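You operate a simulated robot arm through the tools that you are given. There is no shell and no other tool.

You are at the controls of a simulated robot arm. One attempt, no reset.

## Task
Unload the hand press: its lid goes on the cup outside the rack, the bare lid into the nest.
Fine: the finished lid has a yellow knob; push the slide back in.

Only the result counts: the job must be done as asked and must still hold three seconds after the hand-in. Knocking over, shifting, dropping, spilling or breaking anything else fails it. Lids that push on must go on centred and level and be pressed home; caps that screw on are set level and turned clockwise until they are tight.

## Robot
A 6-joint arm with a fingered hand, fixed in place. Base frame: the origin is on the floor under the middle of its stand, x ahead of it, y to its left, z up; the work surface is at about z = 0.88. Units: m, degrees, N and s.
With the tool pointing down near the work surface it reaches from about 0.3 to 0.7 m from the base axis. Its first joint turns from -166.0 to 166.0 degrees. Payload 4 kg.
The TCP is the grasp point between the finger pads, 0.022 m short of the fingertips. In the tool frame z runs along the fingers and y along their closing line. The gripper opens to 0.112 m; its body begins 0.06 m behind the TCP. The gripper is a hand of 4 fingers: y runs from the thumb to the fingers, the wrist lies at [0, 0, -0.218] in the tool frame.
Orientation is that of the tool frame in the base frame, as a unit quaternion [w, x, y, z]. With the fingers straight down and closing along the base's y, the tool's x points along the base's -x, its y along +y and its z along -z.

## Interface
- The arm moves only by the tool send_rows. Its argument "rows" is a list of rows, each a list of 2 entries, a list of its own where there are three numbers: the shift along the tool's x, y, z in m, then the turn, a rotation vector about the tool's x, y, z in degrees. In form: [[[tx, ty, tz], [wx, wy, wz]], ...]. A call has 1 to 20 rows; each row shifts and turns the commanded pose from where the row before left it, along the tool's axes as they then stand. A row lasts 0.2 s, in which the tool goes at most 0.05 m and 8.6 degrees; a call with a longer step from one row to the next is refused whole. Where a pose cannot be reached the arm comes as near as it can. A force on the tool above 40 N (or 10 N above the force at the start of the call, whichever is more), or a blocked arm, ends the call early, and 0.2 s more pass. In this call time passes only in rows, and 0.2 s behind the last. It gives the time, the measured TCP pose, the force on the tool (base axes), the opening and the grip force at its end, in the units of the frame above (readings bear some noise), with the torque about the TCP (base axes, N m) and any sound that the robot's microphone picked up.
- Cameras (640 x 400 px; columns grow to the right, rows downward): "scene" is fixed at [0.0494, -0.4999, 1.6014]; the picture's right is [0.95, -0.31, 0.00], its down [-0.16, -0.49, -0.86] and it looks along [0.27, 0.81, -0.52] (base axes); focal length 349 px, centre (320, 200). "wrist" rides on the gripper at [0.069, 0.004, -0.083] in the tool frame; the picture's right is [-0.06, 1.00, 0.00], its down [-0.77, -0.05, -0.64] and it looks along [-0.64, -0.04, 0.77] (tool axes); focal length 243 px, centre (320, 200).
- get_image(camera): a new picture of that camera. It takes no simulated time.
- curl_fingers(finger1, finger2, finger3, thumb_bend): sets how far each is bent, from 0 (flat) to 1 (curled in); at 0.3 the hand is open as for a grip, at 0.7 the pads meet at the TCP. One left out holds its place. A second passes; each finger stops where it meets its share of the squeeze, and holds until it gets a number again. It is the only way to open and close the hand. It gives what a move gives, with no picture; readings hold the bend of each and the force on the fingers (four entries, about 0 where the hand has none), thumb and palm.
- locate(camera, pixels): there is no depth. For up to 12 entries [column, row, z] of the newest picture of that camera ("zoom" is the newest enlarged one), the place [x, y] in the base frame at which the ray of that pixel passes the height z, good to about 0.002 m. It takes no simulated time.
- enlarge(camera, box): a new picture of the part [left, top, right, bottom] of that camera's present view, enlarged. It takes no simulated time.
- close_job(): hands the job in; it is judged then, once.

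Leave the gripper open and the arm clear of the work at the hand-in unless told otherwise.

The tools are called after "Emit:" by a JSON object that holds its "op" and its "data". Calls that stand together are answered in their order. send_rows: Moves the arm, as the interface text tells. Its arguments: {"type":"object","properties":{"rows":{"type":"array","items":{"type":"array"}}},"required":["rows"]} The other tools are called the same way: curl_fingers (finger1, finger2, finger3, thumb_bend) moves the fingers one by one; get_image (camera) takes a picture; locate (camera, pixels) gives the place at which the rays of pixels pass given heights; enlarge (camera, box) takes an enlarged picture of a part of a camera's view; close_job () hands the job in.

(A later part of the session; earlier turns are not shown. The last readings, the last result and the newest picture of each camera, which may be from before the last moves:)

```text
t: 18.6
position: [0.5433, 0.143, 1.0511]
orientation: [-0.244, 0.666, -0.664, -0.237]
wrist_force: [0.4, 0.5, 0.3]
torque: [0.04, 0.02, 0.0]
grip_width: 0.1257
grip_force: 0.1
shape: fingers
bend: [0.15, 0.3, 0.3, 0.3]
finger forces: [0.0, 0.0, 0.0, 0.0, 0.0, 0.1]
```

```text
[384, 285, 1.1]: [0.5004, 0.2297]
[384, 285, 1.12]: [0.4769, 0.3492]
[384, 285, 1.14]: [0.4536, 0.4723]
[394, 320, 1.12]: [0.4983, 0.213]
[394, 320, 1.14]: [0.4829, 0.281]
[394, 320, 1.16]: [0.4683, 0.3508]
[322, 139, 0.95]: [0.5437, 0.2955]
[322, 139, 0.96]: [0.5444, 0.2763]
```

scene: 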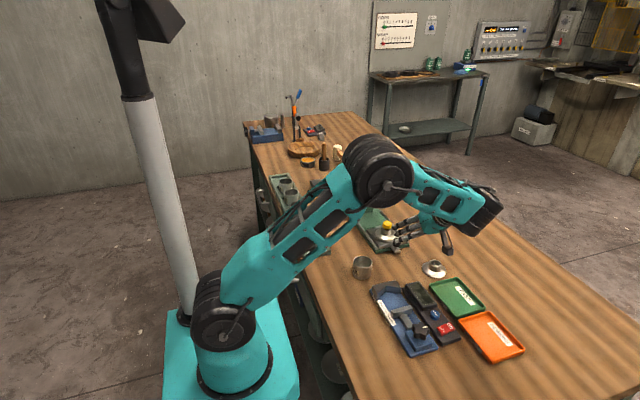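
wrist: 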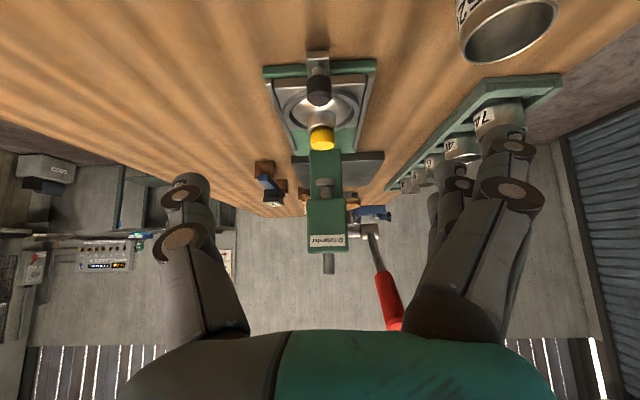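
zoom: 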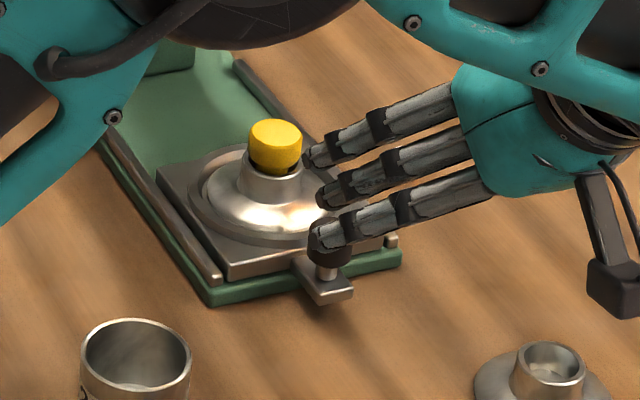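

The lever tip is confirmed near (0.48, 0.28, 1.14). The yellow knob is about 0.0285 m wide on a 0.034 m collar. I locate the knob top, collar top and lid flange at trial heights in both cameras.

Emit:
{"op": "locate", "data": {"camera": "scene", "pixels": [[387.3, 223.1, 0.95], [387.3, 223.1, 0.96], [387.3, 223.1, 0.97], [387.5, 229.7, 0.93], [387.5, 229.7, 0.94], [387.5, 229.7, 0.95], [385.5, 237, 0.91], [385.5, 237, 0.92], [385.3, 237.5, 0.9]]}}

Emit:
{"op": "locate", "data": {"camera": "wrist", "pixels": [[323.6, 145.6, 0.95], [323.6, 145.6, 0.955], [323.6, 145.6, 0.96], [322.3, 127.7, 0.93], [322.3, 127.7, 0.935], [322.3, 127.7, 0.94], [322, 110, 0.91], [322, 110, 0.92], [276, 83, 0.9], [368, 83, 0.9]]}}

```text
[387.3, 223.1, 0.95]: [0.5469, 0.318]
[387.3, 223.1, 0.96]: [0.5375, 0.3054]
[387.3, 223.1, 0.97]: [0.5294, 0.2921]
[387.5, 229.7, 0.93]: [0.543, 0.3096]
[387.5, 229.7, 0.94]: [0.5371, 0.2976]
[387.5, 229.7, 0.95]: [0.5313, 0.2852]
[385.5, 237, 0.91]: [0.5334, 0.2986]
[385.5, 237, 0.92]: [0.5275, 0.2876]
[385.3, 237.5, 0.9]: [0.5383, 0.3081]
```

```text
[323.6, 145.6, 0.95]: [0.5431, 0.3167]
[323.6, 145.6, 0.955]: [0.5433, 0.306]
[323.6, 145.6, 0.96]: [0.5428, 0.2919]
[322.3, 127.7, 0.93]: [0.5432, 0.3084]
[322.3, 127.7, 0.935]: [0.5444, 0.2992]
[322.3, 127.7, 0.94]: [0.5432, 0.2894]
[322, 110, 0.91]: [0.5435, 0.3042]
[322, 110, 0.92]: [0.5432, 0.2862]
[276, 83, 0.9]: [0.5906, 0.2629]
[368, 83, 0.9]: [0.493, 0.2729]
```

The lid sits at about (0.543, 0.307), with its collar top at z≈0.931 and knob top at z≈0.954. I ease the tilt to 30° and move to 0.07 m short of the knob along the tool axis.

Emit:
{"op": "send_rows", "data": {"rows": [[[0, 0, 0], [0, 5, 0]], [[0, 0, 0], [0, 5, 0]], [[-0.0174, 0, 0.0202], [0, 0, 0]], [[-0.0174, 0, 0.0202], [0, 0, 0]], [[-0.0174, 0, 0.0202], [0, 0, 0]], [[-0.0174, 0, 0.0202], [0, 0, 0]], [[-0.0174, 0, 0.0202], [0, 0, 0]]]}}

Emit:
{"op": "get_image", "data": {"camera": "wrist"}}

Emit:
{"op": "enlarge", "data": {"camera": "scene", "box": [330, 150, 450, 260]}}

```text
t: 20.2
position: [0.5436, 0.2669, 1.0041]
orientation: [-0.185, 0.683, -0.683, -0.178]
wrist_force: [0.2, 0.2, 0.9]
torque: [0.0, 0.03, 0.02]
grip_width: 0.1258
grip_force: 0.2
shape: fingers
bend: [0.15, 0.3, 0.3, 0.3]
finger forces: [0.0, 0.0, 0.0, 0.0, 0.1, 0.1]
```

```text
taken
```

wrist: 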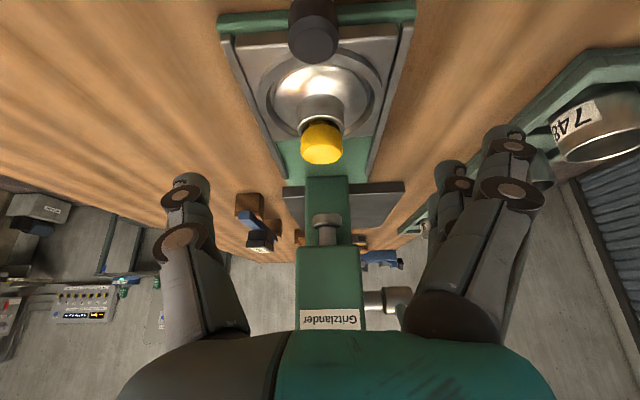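

```text
3.64 times, centred on (390, 205) of scene
```

zoom: 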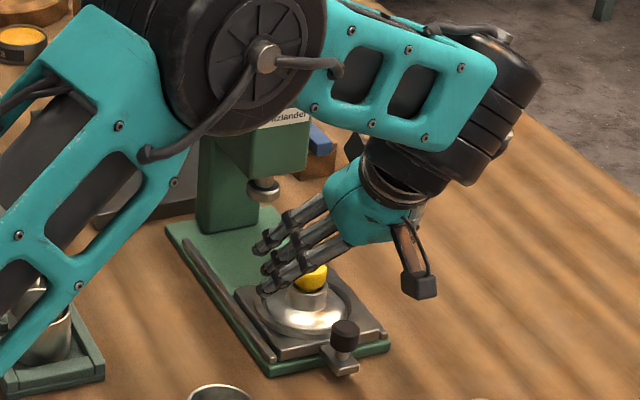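

The yellow knob is at wrist (322,143), centred between the digits. I advance most of the way and check again.

Emit:
{"op": "send_rows", "data": {"rows": [[[-0.0008, 0, 0.018], [0, 0, 0]], [[-0.0008, 0, 0.018], [0, 0, 0]], [[-0.0008, 0, 0.018], [0, 0, 0]]]}}

Emit:
{"op": "get_image", "data": {"camera": "wrist"}}

Emit:
{"op": "enlarge", "data": {"camera": "scene", "box": [340, 180, 440, 250]}}

```text
t: 21.0
position: [0.5455, 0.2956, 0.9588]
orientation: [-0.185, 0.684, -0.683, -0.179]
wrist_force: [-0.2, 0.5, -1.0]
torque: [0.0, -0.05, -0.01]
grip_width: 0.1255
grip_force: 0.2
shape: fingers
bend: [0.15, 0.3, 0.3, 0.3]
finger forces: [0.0, 0.0, 0.0, 0.0, 0.0, 0.0]
```

```text
taken
```

wrist: 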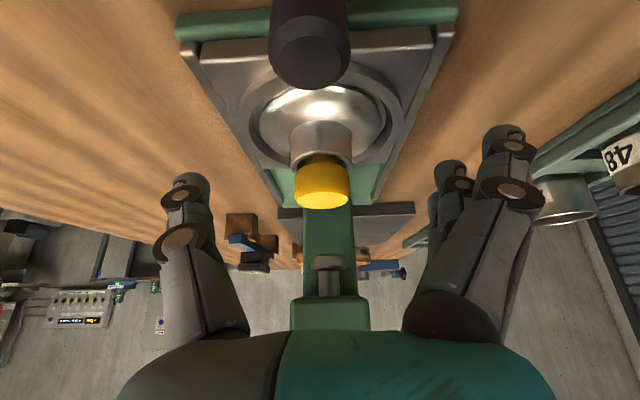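

```text
5.71 times, centred on (390, 215) of scene
```

zoom: 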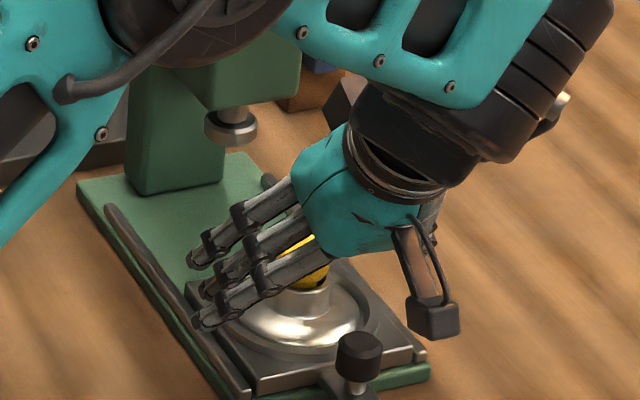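

Now the last 15 mm to bring the yellow knob to the grasp point, with a 1 mm sideways correction.

Emit:
{"op": "send_rows", "data": {"rows": [[[-0.0005, 0.0006, 0.0077], [0, 0, 0]], [[-0.0005, 0.0007, 0.0076], [0, 0, 0]]]}}

Emit:
{"op": "get_image", "data": {"camera": "wrist"}}

Emit:
{"op": "enlarge", "data": {"camera": "scene", "box": [340, 180, 440, 250]}}

```text
t: 21.6
position: [0.5429, 0.304, 0.9454]
orientation: [-0.185, 0.684, -0.683, -0.178]
wrist_force: [0.7, 0.3, 0.1]
torque: [0.02, 0.04, -0.03]
grip_width: 0.1257
grip_force: 0.0
shape: fingers
bend: [0.15, 0.3, 0.3, 0.3]
finger forces: [0.0, 0.1, 0.0, 0.0, 0.1, 0.0]
```

```text
taken
```

wrist: 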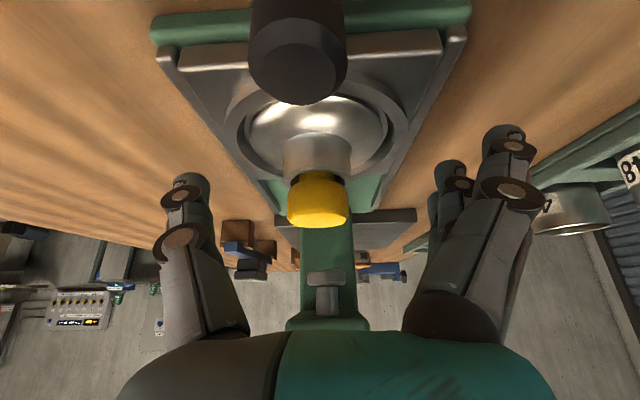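

```text
5.71 times, centred on (390, 215) of scene
```

zoom: 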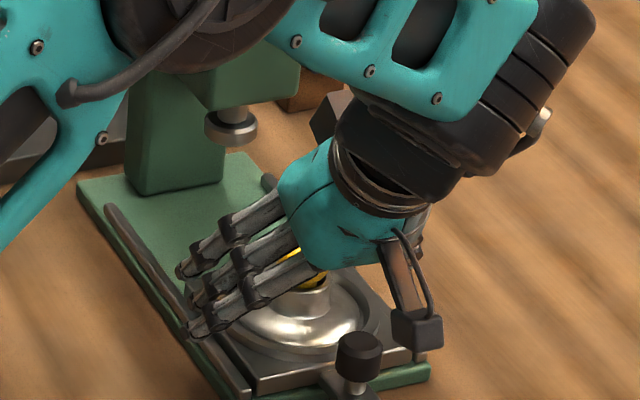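

The knob–collar joint is at wrist row 178, where the fingertips would land half on the collar. I back off 6 mm along the tool axis so they land on the yellow knob just above the collar, then close finger2 and the thumb.

Emit:
{"op": "send_rows", "data": {"rows": [[[0.0, 0.0, -0.006], [0, 0, 0]]]}}

Emit:
{"op": "curl_fingers", "data": {"finger2": 0.7, "thumb_bend": 0.7}}

Emit:
{"op": "get_image", "data": {"camera": "wrist"}}

Emit:
{"op": "enlarge", "data": {"camera": "scene", "box": [340, 180, 440, 250]}}

```text
t: 22.0
position: [0.5434, 0.3006, 0.9517]
orientation: [-0.184, 0.684, -0.682, -0.179]
wrist_force: [0.1, -0.1, 0.5]
torque: [-0.01, 0.02, 0.0]
grip_width: 0.1257
grip_force: 0.0
shape: fingers
bend: [0.15, 0.3, 0.3, 0.3]
finger forces: [0.1, 0.1, 0.1, 0.1, 0.0, 0.0]
```

```text
t: 23.0
position: [0.5434, 0.301, 0.9508]
orientation: [-0.184, 0.684, -0.683, -0.18]
wrist_force: [0.4, 0.4, 1.6]
torque: [0.05, -0.01, 0.01]
grip_width: 0.0811
grip_force: 5.6
shape: fingers
bend: [0.15, 0.61, 0.3, 0.66]
finger forces: [0.0, 5.7, 0.0, 0.0, 6.7, 0.0]
```

```text
taken
```

wrist: 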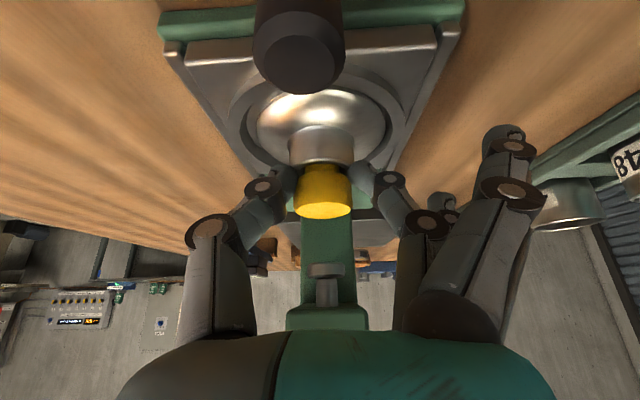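

```text
5.71 times, centred on (390, 215) of scene
```

zoom: 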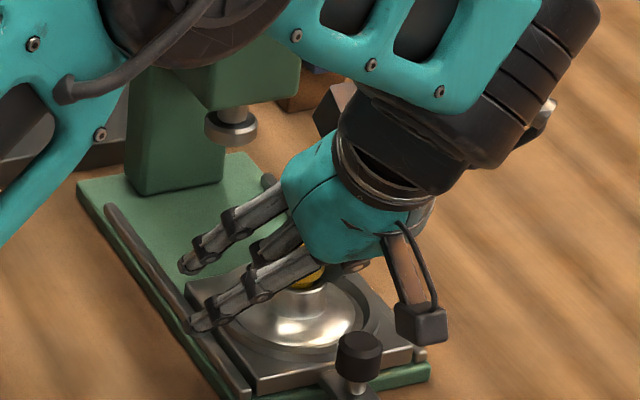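

The knob is held (5.7 N and 6.7 N). I lift straight up by 10 mm and check that the lid comes level.

Emit:
{"op": "send_rows", "data": {"rows": [[[-0.0025, 0, -0.0043], [0, 0, 0]], [[-0.0025, 0, -0.0043], [0, 0, 0]]]}}

Emit:
{"op": "get_image", "data": {"camera": "wrist"}}

Emit:
{"op": "enlarge", "data": {"camera": "scene", "box": [350, 190, 430, 250]}}

```text
t: 23.6
position: [0.5432, 0.3007, 0.9617]
orientation: [-0.184, 0.684, -0.683, -0.179]
wrist_force: [-0.4, 0.1, -0.3]
torque: [0.03, -0.02, 0.04]
grip_width: 0.0796
grip_force: 5.9
shape: fingers
bend: [0.15, 0.62, 0.3, 0.67]
finger forces: [0.0, 5.2, 0.0, 0.0, 5.1, 0.0]
```

```text
taken
```

wrist: 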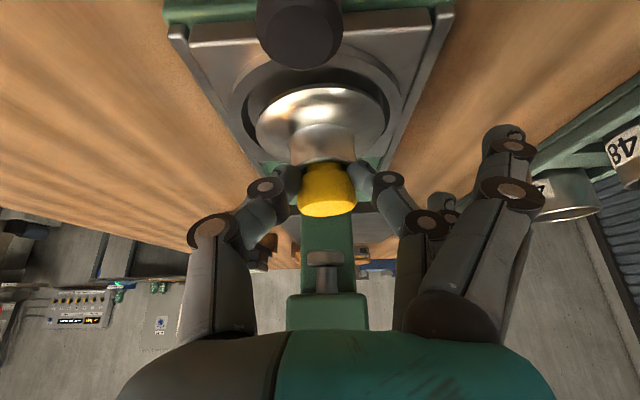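

```text
6.67 times, centred on (390, 220) of scene
```

zoom: 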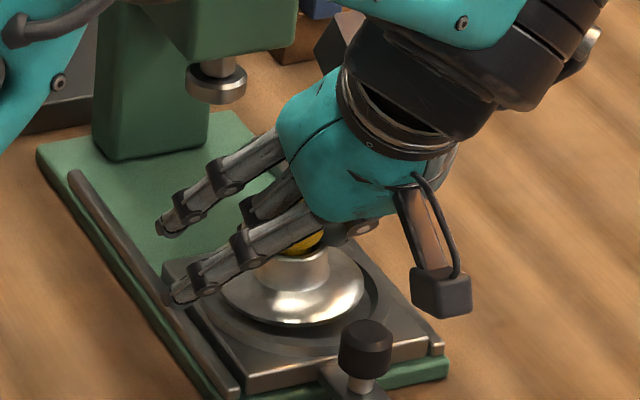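

The lid is out of the nest. I enlarge the wrist view to judge how the fingertips hold the knob and whether the lid hangs level.

Emit:
{"op": "enlarge", "data": {"camera": "wrist", "box": [240, 70, 420, 230]}}

Emit:
{"op": "enlarge", "data": {"camera": "scene", "box": [365, 205, 415, 245]}}

```text
2.50 times, centred on (330, 150) of wrist
```

zoom: 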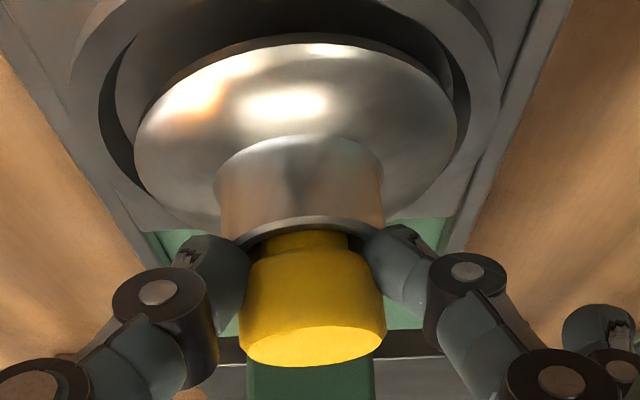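

```text
10.00 times, centred on (390, 225) of scene
```

zoom: 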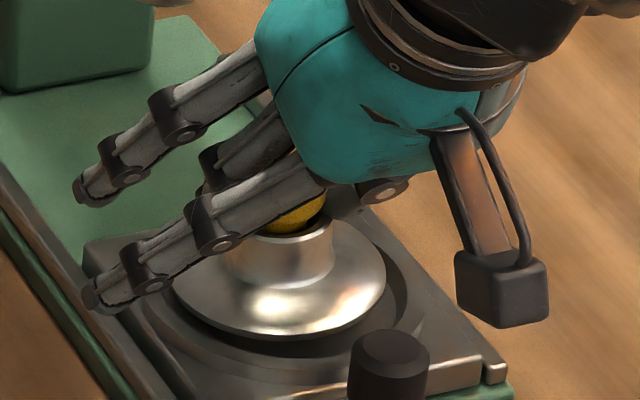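

The fingertips sit under the knob's wider head, in its neck just above the collar, which is a secure hold. I lift higher, then go diagonally over the slide knob and away from the press toward -y.

Emit:
{"op": "send_rows", "data": {"rows": [[[-0.0063, 0, -0.0108], [0, 0, 0]], [[-0.0063, 0, -0.0108], [0, 0, 0]], [[0.0081, 0, -0.0161], [0, 0, 0]], [[0.0081, 0, -0.0161], [0, 0, 0]], [[0.0174, 0, -0.0099], [0, 0, 0]], [[0.0174, 0, -0.0099], [0, 0, 0]], [[0.0174, 0, -0.0099], [0, 0, 0]], [[0.0174, 0, -0.0099], [0, 0, 0]], [[0.0174, 0, -0.0099], [0, 0, 0]]]}}

Emit:
{"op": "get_image", "data": {"camera": "wrist"}}

Emit:
{"op": "get_image", "data": {"camera": "scene"}}

```text
t: 25.6
position: [0.5423, 0.1722, 1.0067]
orientation: [-0.184, 0.684, -0.683, -0.179]
wrist_force: [0.0, 1.0, -1.5]
torque: [-0.02, -0.05, 0.0]
grip_width: 0.0795
grip_force: 5.1
shape: fingers
bend: [0.15, 0.62, 0.3, 0.67]
finger forces: [0.0, 5.5, 0.0, 0.1, 5.2, 0.1]
```

```text
taken
```

wrist: 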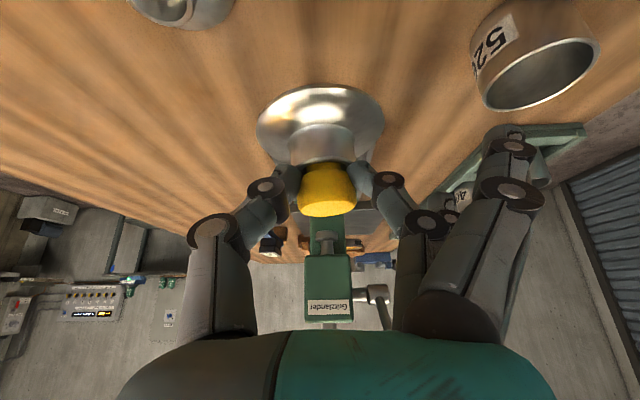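

```text
taken
```

scene: 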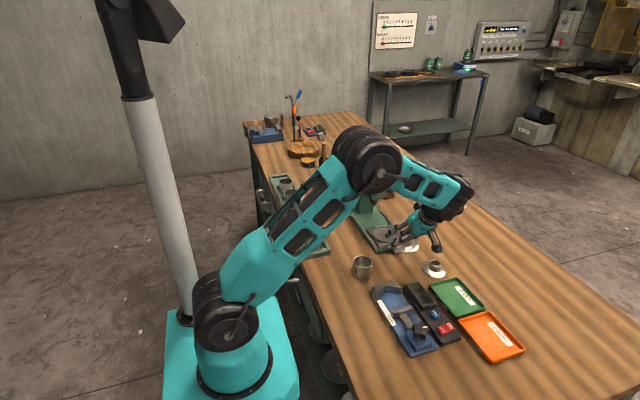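

The lid is free and held at about (0.543, 0.178). I zoom in on it in both cameras to measure its tilt.

Emit:
{"op": "enlarge", "data": {"camera": "wrist", "box": [240, 70, 400, 170]}}

Emit:
{"op": "enlarge", "data": {"camera": "scene", "box": [375, 220, 435, 260]}}

```text
4.00 times, centred on (320, 120) of wrist
```

zoom: 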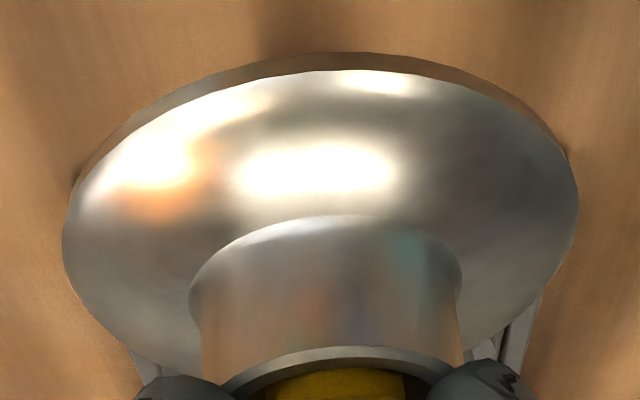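

```text
10.00 times, centred on (405, 240) of scene
```

zoom: 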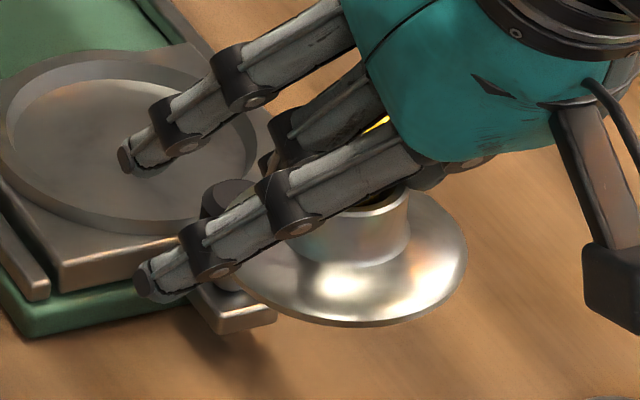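

The lid hangs level to within about 2°, with its centre about 6 mm on the +y side of the TCP. I move across to above the lone cup, keeping height (lid bottom z≈0.96, cup rim 0.925).

Emit:
{"op": "send_rows", "data": {"rows": [[[-0.0031, 0.0276, 0.0018], [0, 0, 0]], [[-0.0031, 0.0276, 0.0018], [0, 0, 0]], [[-0.0031, 0.0276, 0.0018], [0, 0, 0]], [[-0.0031, 0.0276, 0.0018], [0, 0, 0]], [[-0.0031, 0.0276, 0.0018], [0, 0, 0]]]}}

Emit:
{"op": "get_image", "data": {"camera": "wrist"}}

Emit:
{"op": "get_image", "data": {"camera": "scene"}}

Emit:
{"op": "enlarge", "data": {"camera": "scene", "box": [330, 220, 430, 290]}}

```text
t: 26.8
position: [0.4046, 0.191, 1.0044]
orientation: [-0.184, 0.684, -0.683, -0.179]
wrist_force: [0.5, 0.3, -0.7]
torque: [-0.04, 0.0, -0.01]
grip_width: 0.0792
grip_force: 5.5
shape: fingers
bend: [0.15, 0.62, 0.3, 0.67]
finger forces: [0.0, 5.5, 0.1, 0.0, 5.3, 0.0]
```

```text
taken
```

wrist: 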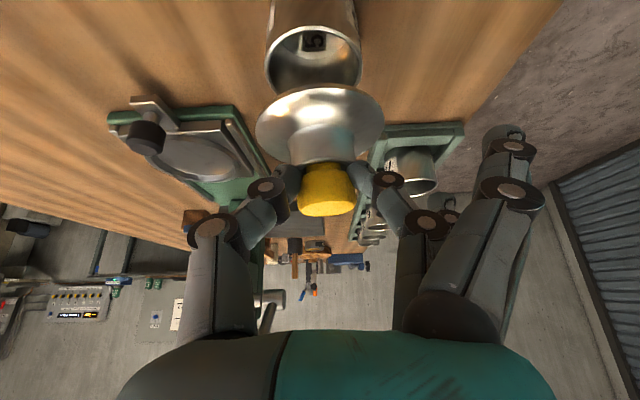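

```text
taken
```

scene: 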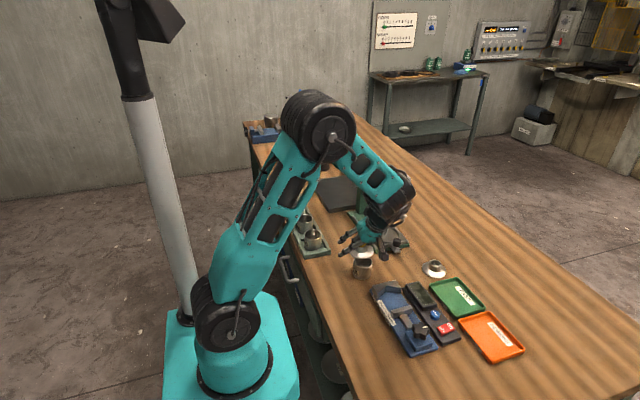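

```text
5.71 times, centred on (380, 255) of scene
```

zoom: 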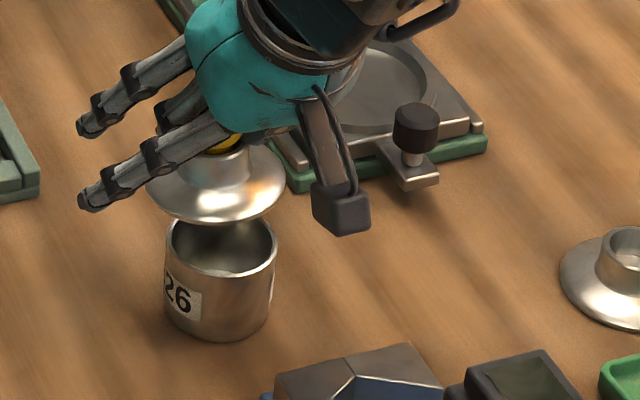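

In the scene zoom the lid's flange centre is at column 218 over the cup's 222; the wrist view shows 320.5 against 313.5. The lid must go about 3.5 mm toward +x. I shift and lower by 20 mm, leaving about 15 mm above the rim, then re-measure.

Emit:
{"op": "send_rows", "data": {"rows": [[[0.005, -0.0017, 0.0087], [0, 0, 0]], [[0.0049, -0.0018, 0.0087], [0, 0, 0]]]}}

Emit:
{"op": "enlarge", "data": {"camera": "wrist", "box": [240, 0, 400, 130]}}

Emit:
{"op": "enlarge", "data": {"camera": "scene", "box": [335, 235, 395, 285]}}

```text
t: 27.4
position: [0.4088, 0.1905, 0.9838]
orientation: [-0.185, 0.684, -0.682, -0.179]
wrist_force: [0.0, 0.0, -0.3]
torque: [-0.03, 0.01, -0.04]
grip_width: 0.0788
grip_force: 5.4
shape: fingers
bend: [0.15, 0.62, 0.3, 0.67]
finger forces: [0.1, 5.5, 0.0, 0.0, 5.2, 0.0]
```

```text
3.08 times, centred on (320, 65) of wrist
```

zoom: 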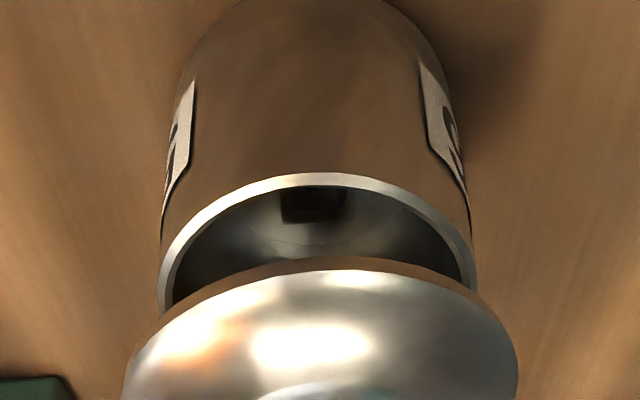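

```text
8.00 times, centred on (365, 260) of scene
```

zoom: 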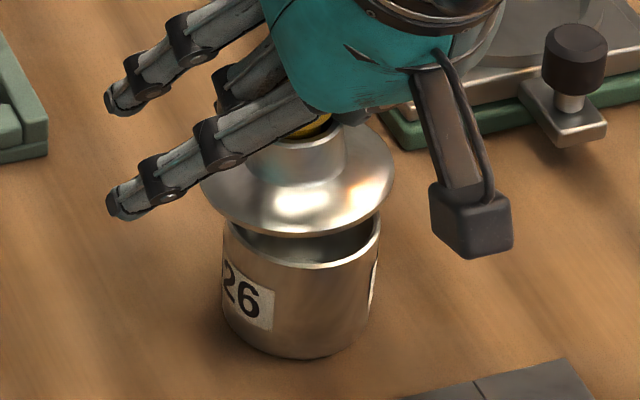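

Sideways (x) the lid now matches the cup in the wrist view. The scene view suggests it may be several mm too far toward +y. I locate the near edges of the cup rim and lid flange in the wrist view, and the edges in the scene view, to pin this down.

Emit:
{"op": "get_image", "data": {"camera": "wrist"}}

Emit:
{"op": "get_image", "data": {"camera": "scene"}}

Emit:
{"op": "locate", "data": {"camera": "wrist", "pixels": [[319.4, 56.2, 0.925], [321.6, 83.8, 0.932], [321.6, 83.8, 0.937], [321.6, 83.8, 0.942], [267.3, 96, 0.925], [370.6, 92, 0.925], [255.7, 125, 0.94], [384.3, 119, 0.94]]}}

Emit:
{"op": "locate", "data": {"camera": "scene", "pixels": [[362.6, 268.5, 0.925], [352.8, 262, 0.925], [372.5, 262, 0.925], [362, 264.6, 0.932], [362, 264.6, 0.937], [362, 264.6, 0.942], [349.9, 257, 0.937], [374.2, 257, 0.937]]}}

```text
taken
```

wrist: 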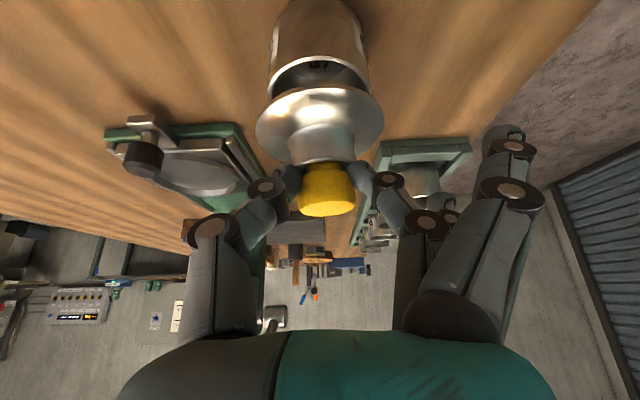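

```text
taken
```

scene: 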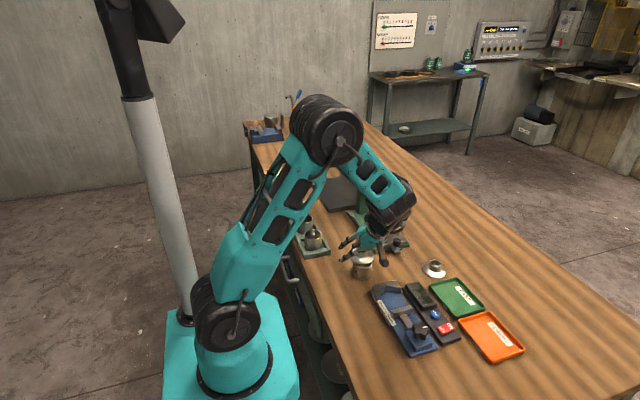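

```text
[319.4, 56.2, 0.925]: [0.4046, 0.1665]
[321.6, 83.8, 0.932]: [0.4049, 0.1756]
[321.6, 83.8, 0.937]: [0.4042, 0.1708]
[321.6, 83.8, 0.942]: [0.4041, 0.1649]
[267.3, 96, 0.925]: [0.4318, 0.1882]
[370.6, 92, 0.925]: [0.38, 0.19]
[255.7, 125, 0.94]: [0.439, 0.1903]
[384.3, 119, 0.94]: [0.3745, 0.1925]
```

```text
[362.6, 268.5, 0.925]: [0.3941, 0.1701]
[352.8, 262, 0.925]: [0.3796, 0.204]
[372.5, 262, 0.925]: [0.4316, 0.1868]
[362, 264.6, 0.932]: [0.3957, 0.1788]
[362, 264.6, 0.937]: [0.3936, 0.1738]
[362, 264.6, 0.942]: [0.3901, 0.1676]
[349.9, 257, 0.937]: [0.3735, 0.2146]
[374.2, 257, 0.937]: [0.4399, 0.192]
```

Combining lid size (depth) and rays, the lid centre is about (0.406, 0.203) with its bottom at z≈0.939, while the cup is at (0.4055, 0.195). I shift 8 mm toward -y at the same height and compare again.

Emit:
{"op": "send_rows", "data": {"rows": [[[0.0035, 0, -0.002], [0, 0, 0]], [[0.0034, 0, -0.002], [0, 0, 0]]]}}

Emit:
{"op": "enlarge", "data": {"camera": "wrist", "box": [240, 0, 400, 130]}}

Emit:
{"op": "enlarge", "data": {"camera": "scene", "box": [335, 235, 395, 285]}}

```text
t: 28.0
position: [0.4087, 0.1813, 0.9854]
orientation: [-0.184, 0.684, -0.683, -0.179]
wrist_force: [0.2, 0.4, -0.6]
torque: [0.04, 0.01, 0.0]
grip_width: 0.0791
grip_force: 5.3
shape: fingers
bend: [0.15, 0.62, 0.3, 0.67]
finger forces: [0.0, 5.4, 0.0, 0.1, 5.2, 0.1]
```

```text
3.08 times, centred on (320, 65) of wrist
```

zoom: 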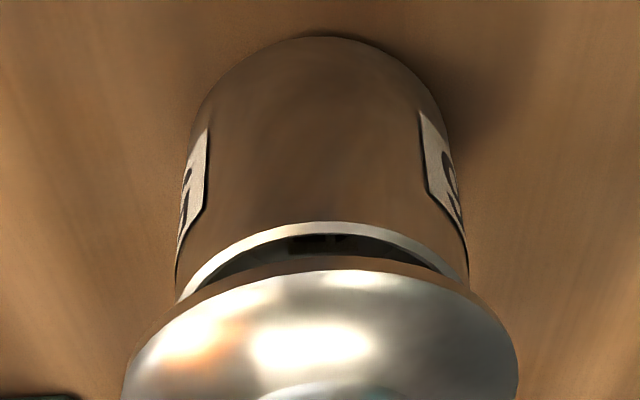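

```text
8.00 times, centred on (365, 260) of scene
```

zoom: 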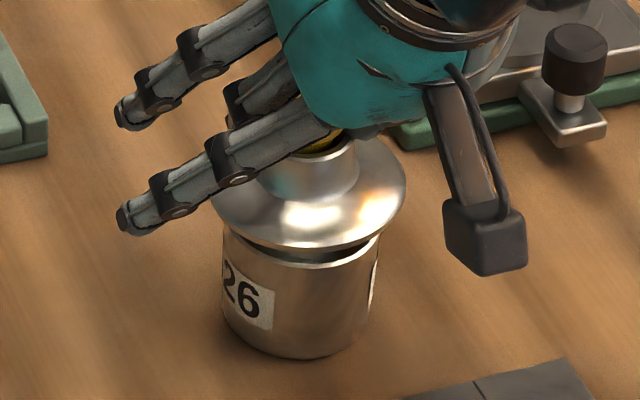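

The lid now sits centred over the cup to about 1–2 mm in both views. I correct 1 mm toward -x and lower 10 mm, to just above the rim.

Emit:
{"op": "send_rows", "data": {"rows": [[[0.0025, 0.0005, 0.0043], [0, 0, 0]], [[0.0025, 0.0005, 0.0043], [0, 0, 0]]]}}

Emit:
{"op": "enlarge", "data": {"camera": "wrist", "box": [240, 0, 400, 130]}}

Emit:
{"op": "enlarge", "data": {"camera": "scene", "box": [335, 235, 395, 285]}}

```text
t: 28.6
position: [0.4075, 0.1818, 0.9745]
orientation: [-0.185, 0.683, -0.683, -0.18]
wrist_force: [-0.2, -0.6, -1.0]
torque: [-0.02, 0.01, 0.0]
grip_width: 0.079
grip_force: 5.5
shape: fingers
bend: [0.15, 0.62, 0.3, 0.67]
finger forces: [0.0, 5.5, 0.0, 0.0, 5.2, 0.1]
```

```text
3.08 times, centred on (320, 65) of wrist
```

zoom: 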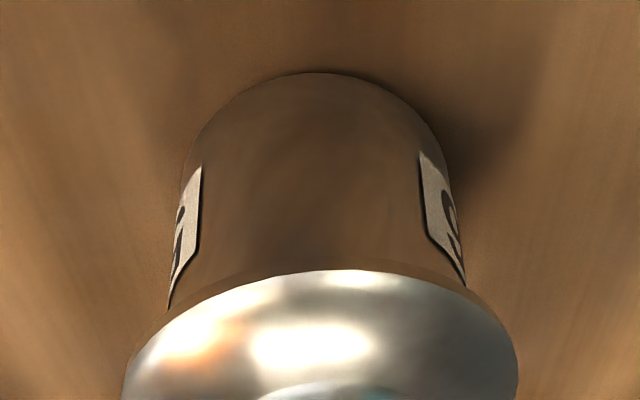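

```text
8.00 times, centred on (365, 260) of scene
```

zoom: 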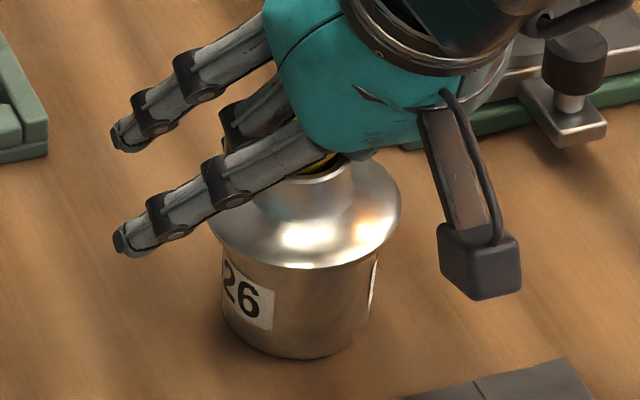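

The lid is about 5 mm above the rim and centred within about 1 mm. I lower in 2 mm steps, watching the vertical force for contact.

Emit:
{"op": "send_rows", "data": {"rows": [[[0.001, 0, 0.0017], [0, 0, 0]], [[0.001, 0, 0.0017], [0, 0, 0]]]}}

Emit:
{"op": "send_rows", "data": {"rows": [[[0.0005, 0, 0.0009], [0, 0, 0]], [[0.0005, 0, 0.0009], [0, 0, 0]]]}}

Emit:
{"op": "enlarge", "data": {"camera": "scene", "box": [335, 235, 395, 285]}}

Emit:
{"op": "get_image", "data": {"camera": "wrist"}}

```text
t: 29.2
position: [0.4086, 0.1811, 0.9722]
orientation: [-0.186, 0.683, -0.683, -0.179]
wrist_force: [-0.2, -1.3, 6.5]
torque: [0.06, 0.14, 0.0]
grip_width: 0.0795
grip_force: 8.2
shape: fingers
bend: [0.15, 0.63, 0.3, 0.67]
finger forces: [0.0, 9.5, 0.1, 0.0, 7.3, 0.0]
```

```text
t: 29.8
position: [0.4086, 0.1823, 0.9717]
orientation: [-0.187, 0.683, -0.683, -0.179]
wrist_force: [0.3, -2.6, 16.8]
torque: [0.15, 0.04, 0.0]
grip_width: 0.0797
grip_force: 11.7
shape: fingers
bend: [0.15, 0.65, 0.3, 0.67]
finger forces: [0.0, 11.5, 0.0, 0.0, 11.4, 0.1]
```

```text
8.00 times, centred on (365, 260) of scene
```

zoom: 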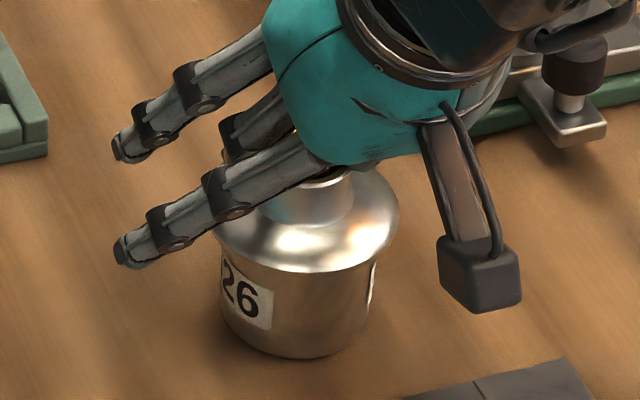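

```text
taken
```

wrist: 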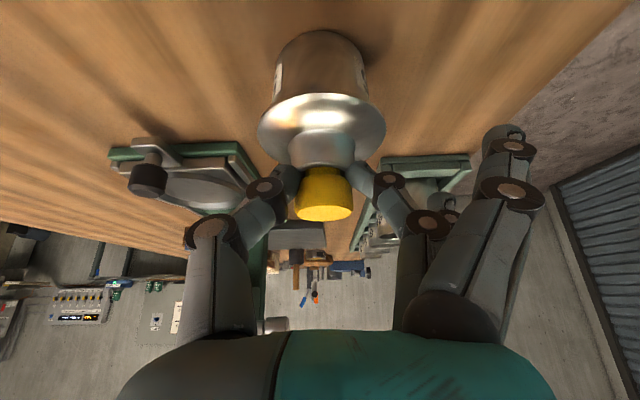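

Contact came at TCP z≈0.972, with 6.5 N rising to 16.8 N. Before pressing further I check centring: I enlarge the wrist view to locate the near edges of lid and cup.

Emit:
{"op": "enlarge", "data": {"camera": "wrist", "box": [240, 20, 400, 150]}}

Emit:
{"op": "enlarge", "data": {"camera": "scene", "box": [345, 245, 385, 285]}}

```text
3.08 times, centred on (320, 85) of wrist
```

zoom: 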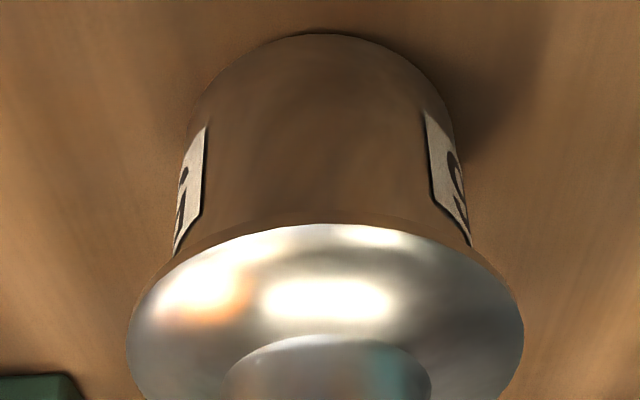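

```text
10.00 times, centred on (365, 265) of scene
```

zoom: 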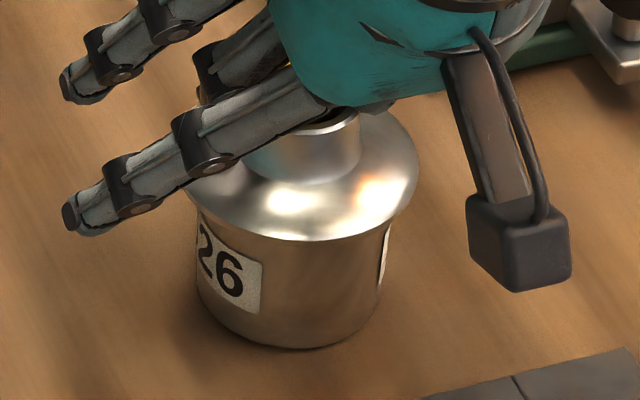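

I locate the cup's near bottom edge (319.4,31.1) and lid's near lower edge (323,88.6) in the wrist view, and the lid and cup edges in the scene view.

Emit:
{"op": "locate", "data": {"camera": "wrist", "pixels": [[319.4, 31.1, 0.88], [323, 88.6, 0.925], [323, 88.6, 0.93], [323, 88.6, 0.935], [257.3, 127, 0.93], [386.2, 122, 0.93]]}}

Emit:
{"op": "locate", "data": {"camera": "scene", "pixels": [[361.5, 279.8, 0.88], [363.5, 269.1, 0.925], [363.5, 269.1, 0.93], [363.5, 269.1, 0.935], [351.5, 261, 0.93], [374.9, 261, 0.93]]}}

```text
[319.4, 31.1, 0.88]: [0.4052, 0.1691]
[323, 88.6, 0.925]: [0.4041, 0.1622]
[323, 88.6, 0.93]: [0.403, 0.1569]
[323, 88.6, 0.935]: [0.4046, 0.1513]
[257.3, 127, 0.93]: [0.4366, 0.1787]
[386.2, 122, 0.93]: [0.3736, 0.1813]
```

```text
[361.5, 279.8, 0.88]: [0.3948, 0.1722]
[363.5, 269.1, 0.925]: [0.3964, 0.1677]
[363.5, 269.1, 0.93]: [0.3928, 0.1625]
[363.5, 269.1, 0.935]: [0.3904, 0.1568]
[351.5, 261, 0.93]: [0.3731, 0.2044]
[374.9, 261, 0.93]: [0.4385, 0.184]
```

By both views the lid is centred on the cup within about 2–3 mm. I keep the hold and press a little further in 1 mm steps to feel whether it goes down.

Emit:
{"op": "send_rows", "data": {"rows": [[[0.0005, 0, 0.0009], [0, 0, 0]], [[0.0005, 0, 0.0009], [0, 0, 0]]]}}

Emit:
{"op": "enlarge", "data": {"camera": "scene", "box": [345, 245, 385, 285]}}

Emit:
{"op": "enlarge", "data": {"camera": "wrist", "box": [240, 20, 400, 230]}}

```text
t: 30.4
position: [0.4076, 0.1814, 0.9673]
orientation: [-0.185, 0.683, -0.683, -0.179]
wrist_force: [3.5, -3.6, 12.4]
torque: [0.06, -0.08, -0.05]
grip_width: 0.0807
grip_force: 8.9
shape: fingers
bend: [0.15, 0.65, 0.3, 0.67]
finger forces: [0.0, 7.0, 0.0, 0.0, 10.5, 0.1]
```

```text
10.00 times, centred on (365, 265) of scene
```

zoom: 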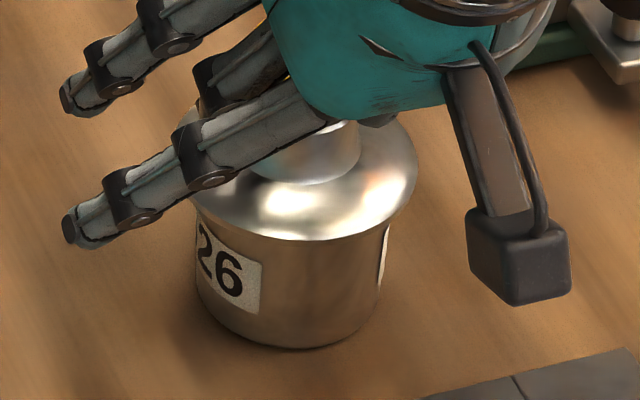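

```text
1.90 times, centred on (320, 125) of wrist
```

zoom: 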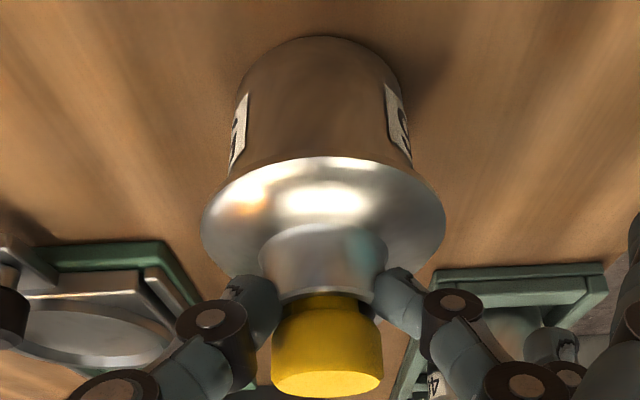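

The lid didn't drop further; the fingers slid down the knob onto the collar (TCP z 0.967). I ease the load by raising 2 mm and open the fingers, so I can inspect the seat from another side.

Emit:
{"op": "send_rows", "data": {"rows": [[[-0.001, 0, -0.0017], [0, 0, 0]]]}}

Emit:
{"op": "curl_fingers", "data": {"finger2": 0.45, "thumb_bend": 0.45}}

Emit:
{"op": "curl_fingers", "data": {"finger2": 0.3, "thumb_bend": 0.3}}

Emit:
{"op": "enlarge", "data": {"camera": "scene", "box": [345, 245, 385, 285]}}

Emit:
{"op": "enlarge", "data": {"camera": "wrist", "box": [240, 20, 400, 230]}}

```text
t: 30.8
position: [0.4071, 0.1807, 0.9679]
orientation: [-0.184, 0.683, -0.683, -0.179]
wrist_force: [1.0, -0.4, 3.3]
torque: [0.03, -0.03, -0.02]
grip_width: 0.0801
grip_force: 6.3
shape: fingers
bend: [0.15, 0.63, 0.3, 0.67]
finger forces: [0.0, 6.3, 0.1, 0.1, 7.1, 0.0]
```

```text
t: 31.8
position: [0.4069, 0.1823, 0.9692]
orientation: [-0.184, 0.684, -0.683, -0.179]
wrist_force: [-0.1, 0.6, -0.4]
torque: [-0.03, -0.01, -0.02]
grip_width: 0.1052
grip_force: 0.1
shape: fingers
bend: [0.15, 0.45, 0.3, 0.45]
finger forces: [0.0, 0.0, 0.0, 0.0, 0.0, 0.0]
```

```text
t: 32.8
position: [0.4083, 0.1817, 0.9691]
orientation: [-0.184, 0.684, -0.683, -0.178]
wrist_force: [0.2, -0.3, -0.2]
torque: [0.01, 0.02, 0.0]
grip_width: 0.1257
grip_force: 0.1
shape: fingers
bend: [0.15, 0.3, 0.3, 0.3]
finger forces: [0.0, 0.0, 0.0, 0.1, 0.0, 0.0]
```

```text
10.00 times, centred on (365, 265) of scene
```

zoom: 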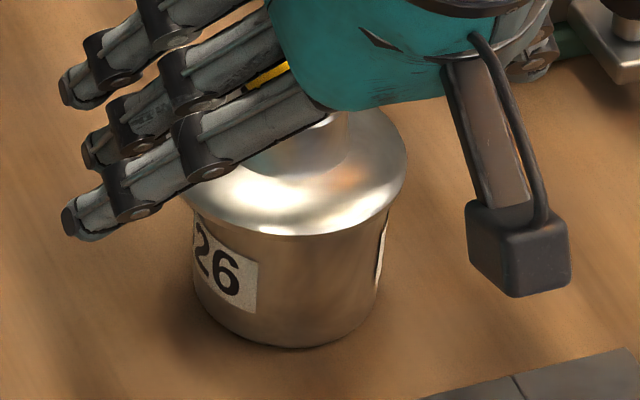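

```text
1.90 times, centred on (320, 125) of wrist
```

zoom: 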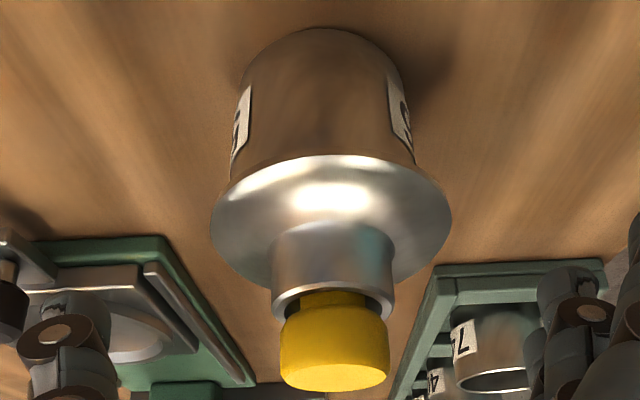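

The lid stays on the cup after release but seems to have settled slightly. I back out along the tool axis and inspect it.

Emit:
{"op": "send_rows", "data": {"rows": [[[0, 0, -0.015], [0, 0, 0]], [[0, 0, -0.025], [0, 0, 0]], [[0, 0, -0.03], [0, 0, 0]], [[0, 0, -0.03], [0, 0, 0]], [[0, 0, -0.03], [0, 0, 0]]]}}

Emit:
{"op": "enlarge", "data": {"camera": "scene", "box": [335, 235, 395, 285]}}

Emit:
{"op": "get_image", "data": {"camera": "wrist"}}

Emit:
{"op": "enlarge", "data": {"camera": "wrist", "box": [260, 0, 390, 110]}}

```text
t: 34.0
position: [0.4062, 0.1189, 1.0827]
orientation: [-0.185, 0.683, -0.683, -0.18]
wrist_force: [0.8, 0.0, -0.3]
torque: [0.0, -0.02, 0.0]
grip_width: 0.1259
grip_force: 0.0
shape: fingers
bend: [0.15, 0.3, 0.3, 0.3]
finger forces: [0.1, 0.1, 0.0, 0.0, 0.0, 0.0]
```

```text
8.00 times, centred on (365, 260) of scene
```

zoom: 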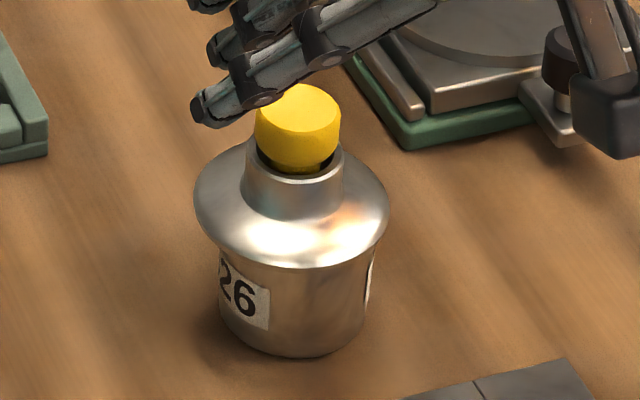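

```text
taken
```

wrist: 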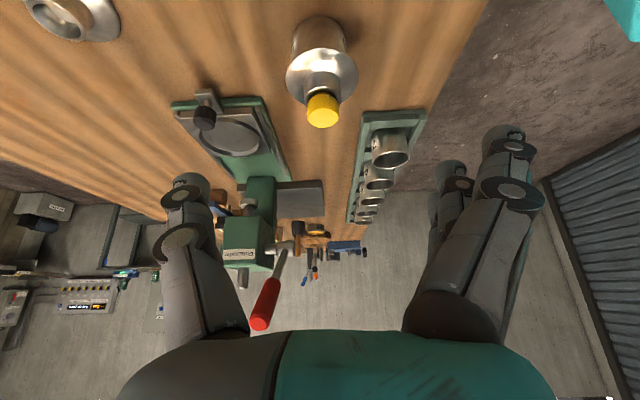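

```text
3.64 times, centred on (325, 55) of wrist
```

zoom: 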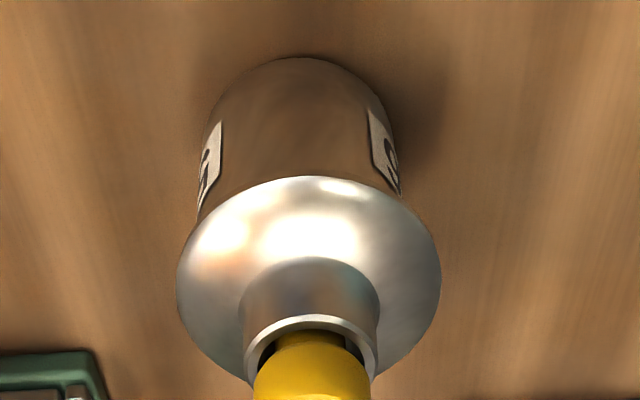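

The lid appears offset from the cup by a couple of mm toward -x, and maybe not fully down. To understand the underside I look closely at the bare lid on the table and at this lid's lower edge.

Emit:
{"op": "enlarge", "data": {"camera": "scene", "box": [415, 250, 455, 285]}}

Emit:
{"op": "enlarge", "data": {"camera": "scene", "box": [345, 250, 380, 280]}}

```text
11.43 times, centred on (435, 268) of scene
```

zoom: 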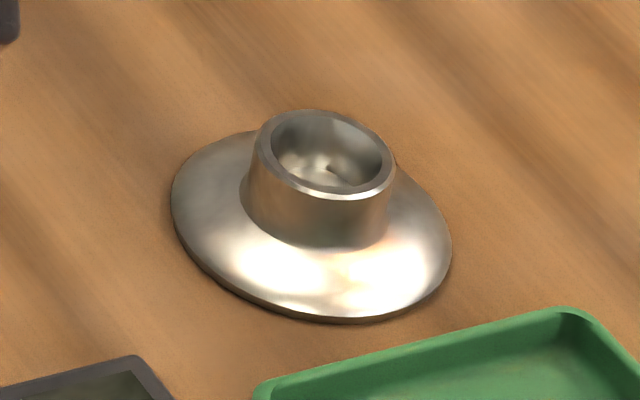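

```text
13.33 times, centred on (362, 265) of scene
```

zoom: 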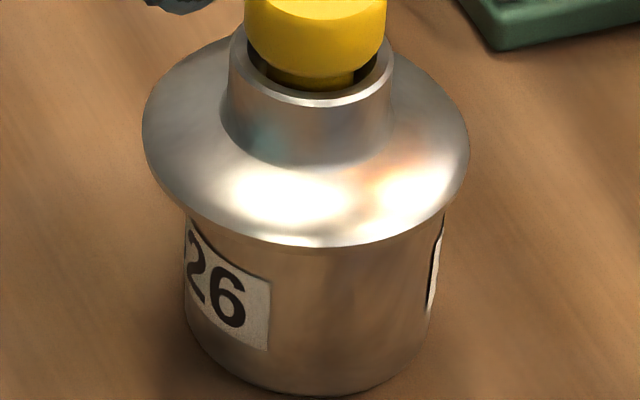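

I locate the lid's near edge and the cup's near base edge in the current wrist picture to get their relative offset in y.

Emit:
{"op": "locate", "data": {"camera": "wrist", "pixels": [[318.7, 15.7, 0.88], [324.5, 48.2, 0.925], [324.5, 48.2, 0.928], [285.6, 78, 0.927], [358.2, 74, 0.927], [291.5, 60, 0.91], [346.5, 58, 0.91], [321.5, 122, 0.975]]}}

Emit:
{"op": "locate", "data": {"camera": "scene", "pixels": [[360.95, 260.3, 0.925], [360.95, 260.3, 0.928], [362.3, 261.7, 0.925], [360.9, 279.6, 0.88]]}}

```text
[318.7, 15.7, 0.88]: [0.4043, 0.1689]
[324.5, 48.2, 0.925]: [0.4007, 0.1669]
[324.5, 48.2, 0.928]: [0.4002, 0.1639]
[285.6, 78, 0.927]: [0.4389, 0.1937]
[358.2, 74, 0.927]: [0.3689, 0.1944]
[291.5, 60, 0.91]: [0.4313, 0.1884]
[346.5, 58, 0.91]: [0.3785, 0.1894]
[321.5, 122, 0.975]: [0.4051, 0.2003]
```

```text
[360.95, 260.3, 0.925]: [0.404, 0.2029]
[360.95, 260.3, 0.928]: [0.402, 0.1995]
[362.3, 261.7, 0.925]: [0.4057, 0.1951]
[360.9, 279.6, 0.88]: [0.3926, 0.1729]
```

The lid seems off-centre by about 2 mm toward -x and 5 mm toward +y, so it's probably only resting on the rim. I look at the empty nest for hints about the lid's underside, and re-check the lid and cup in an ordinary scene picture.

Emit:
{"op": "enlarge", "data": {"camera": "wrist", "box": [160, 80, 300, 180]}}

Emit:
{"op": "enlarge", "data": {"camera": "scene", "box": [350, 195, 420, 255]}}

```text
4.00 times, centred on (230, 130) of wrist
```

zoom: 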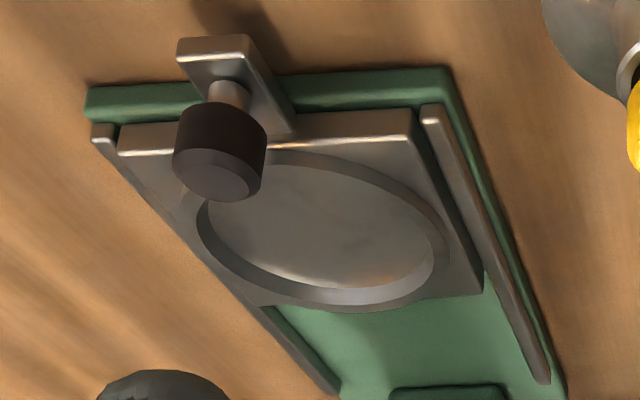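

```text
6.67 times, centred on (385, 225) of scene
```

zoom: 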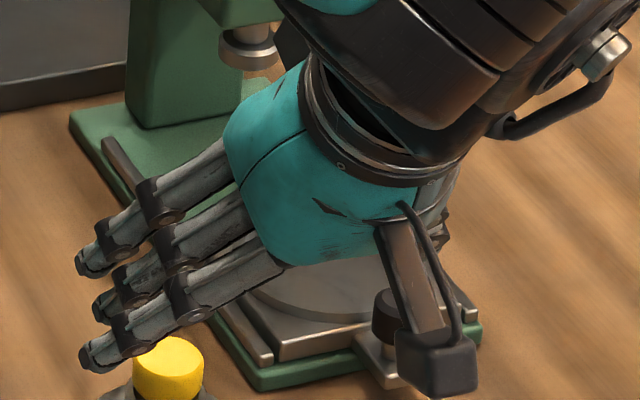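

The nest is a plain flat pocket. I'll take hold of the lid's knob again, lift it a few mm, recentre it over the cup and set it down. First the approach to 60 mm short of the knob.

Emit:
{"op": "send_rows", "data": {"rows": [[[-0.002, 0.0006, 0.0232], [0, 0, 0]], [[-0.002, 0.0006, 0.0232], [0, 0, 0]], [[-0.002, 0.0006, 0.0232], [0, 0, 0]]]}}

Emit:
{"op": "get_image", "data": {"camera": "wrist"}}

Emit:
{"op": "enlarge", "data": {"camera": "scene", "box": [335, 235, 395, 285]}}

```text
t: 34.8
position: [0.4032, 0.1573, 1.0227]
orientation: [-0.185, 0.684, -0.683, -0.179]
wrist_force: [-0.6, -0.6, 0.3]
torque: [-0.01, 0.02, -0.04]
grip_width: 0.1258
grip_force: 0.1
shape: fingers
bend: [0.15, 0.3, 0.3, 0.3]
finger forces: [0.1, 0.0, 0.1, 0.1, 0.0, 0.0]
```

```text
taken
```

wrist: 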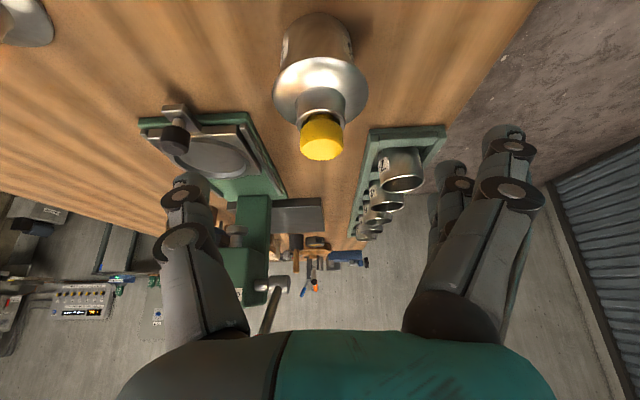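

```text
8.00 times, centred on (365, 260) of scene
```

zoom: 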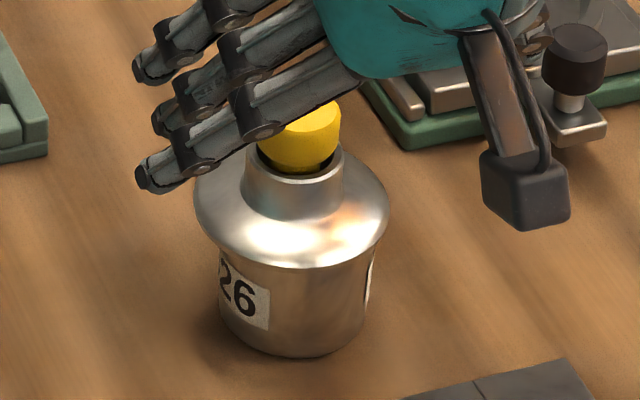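

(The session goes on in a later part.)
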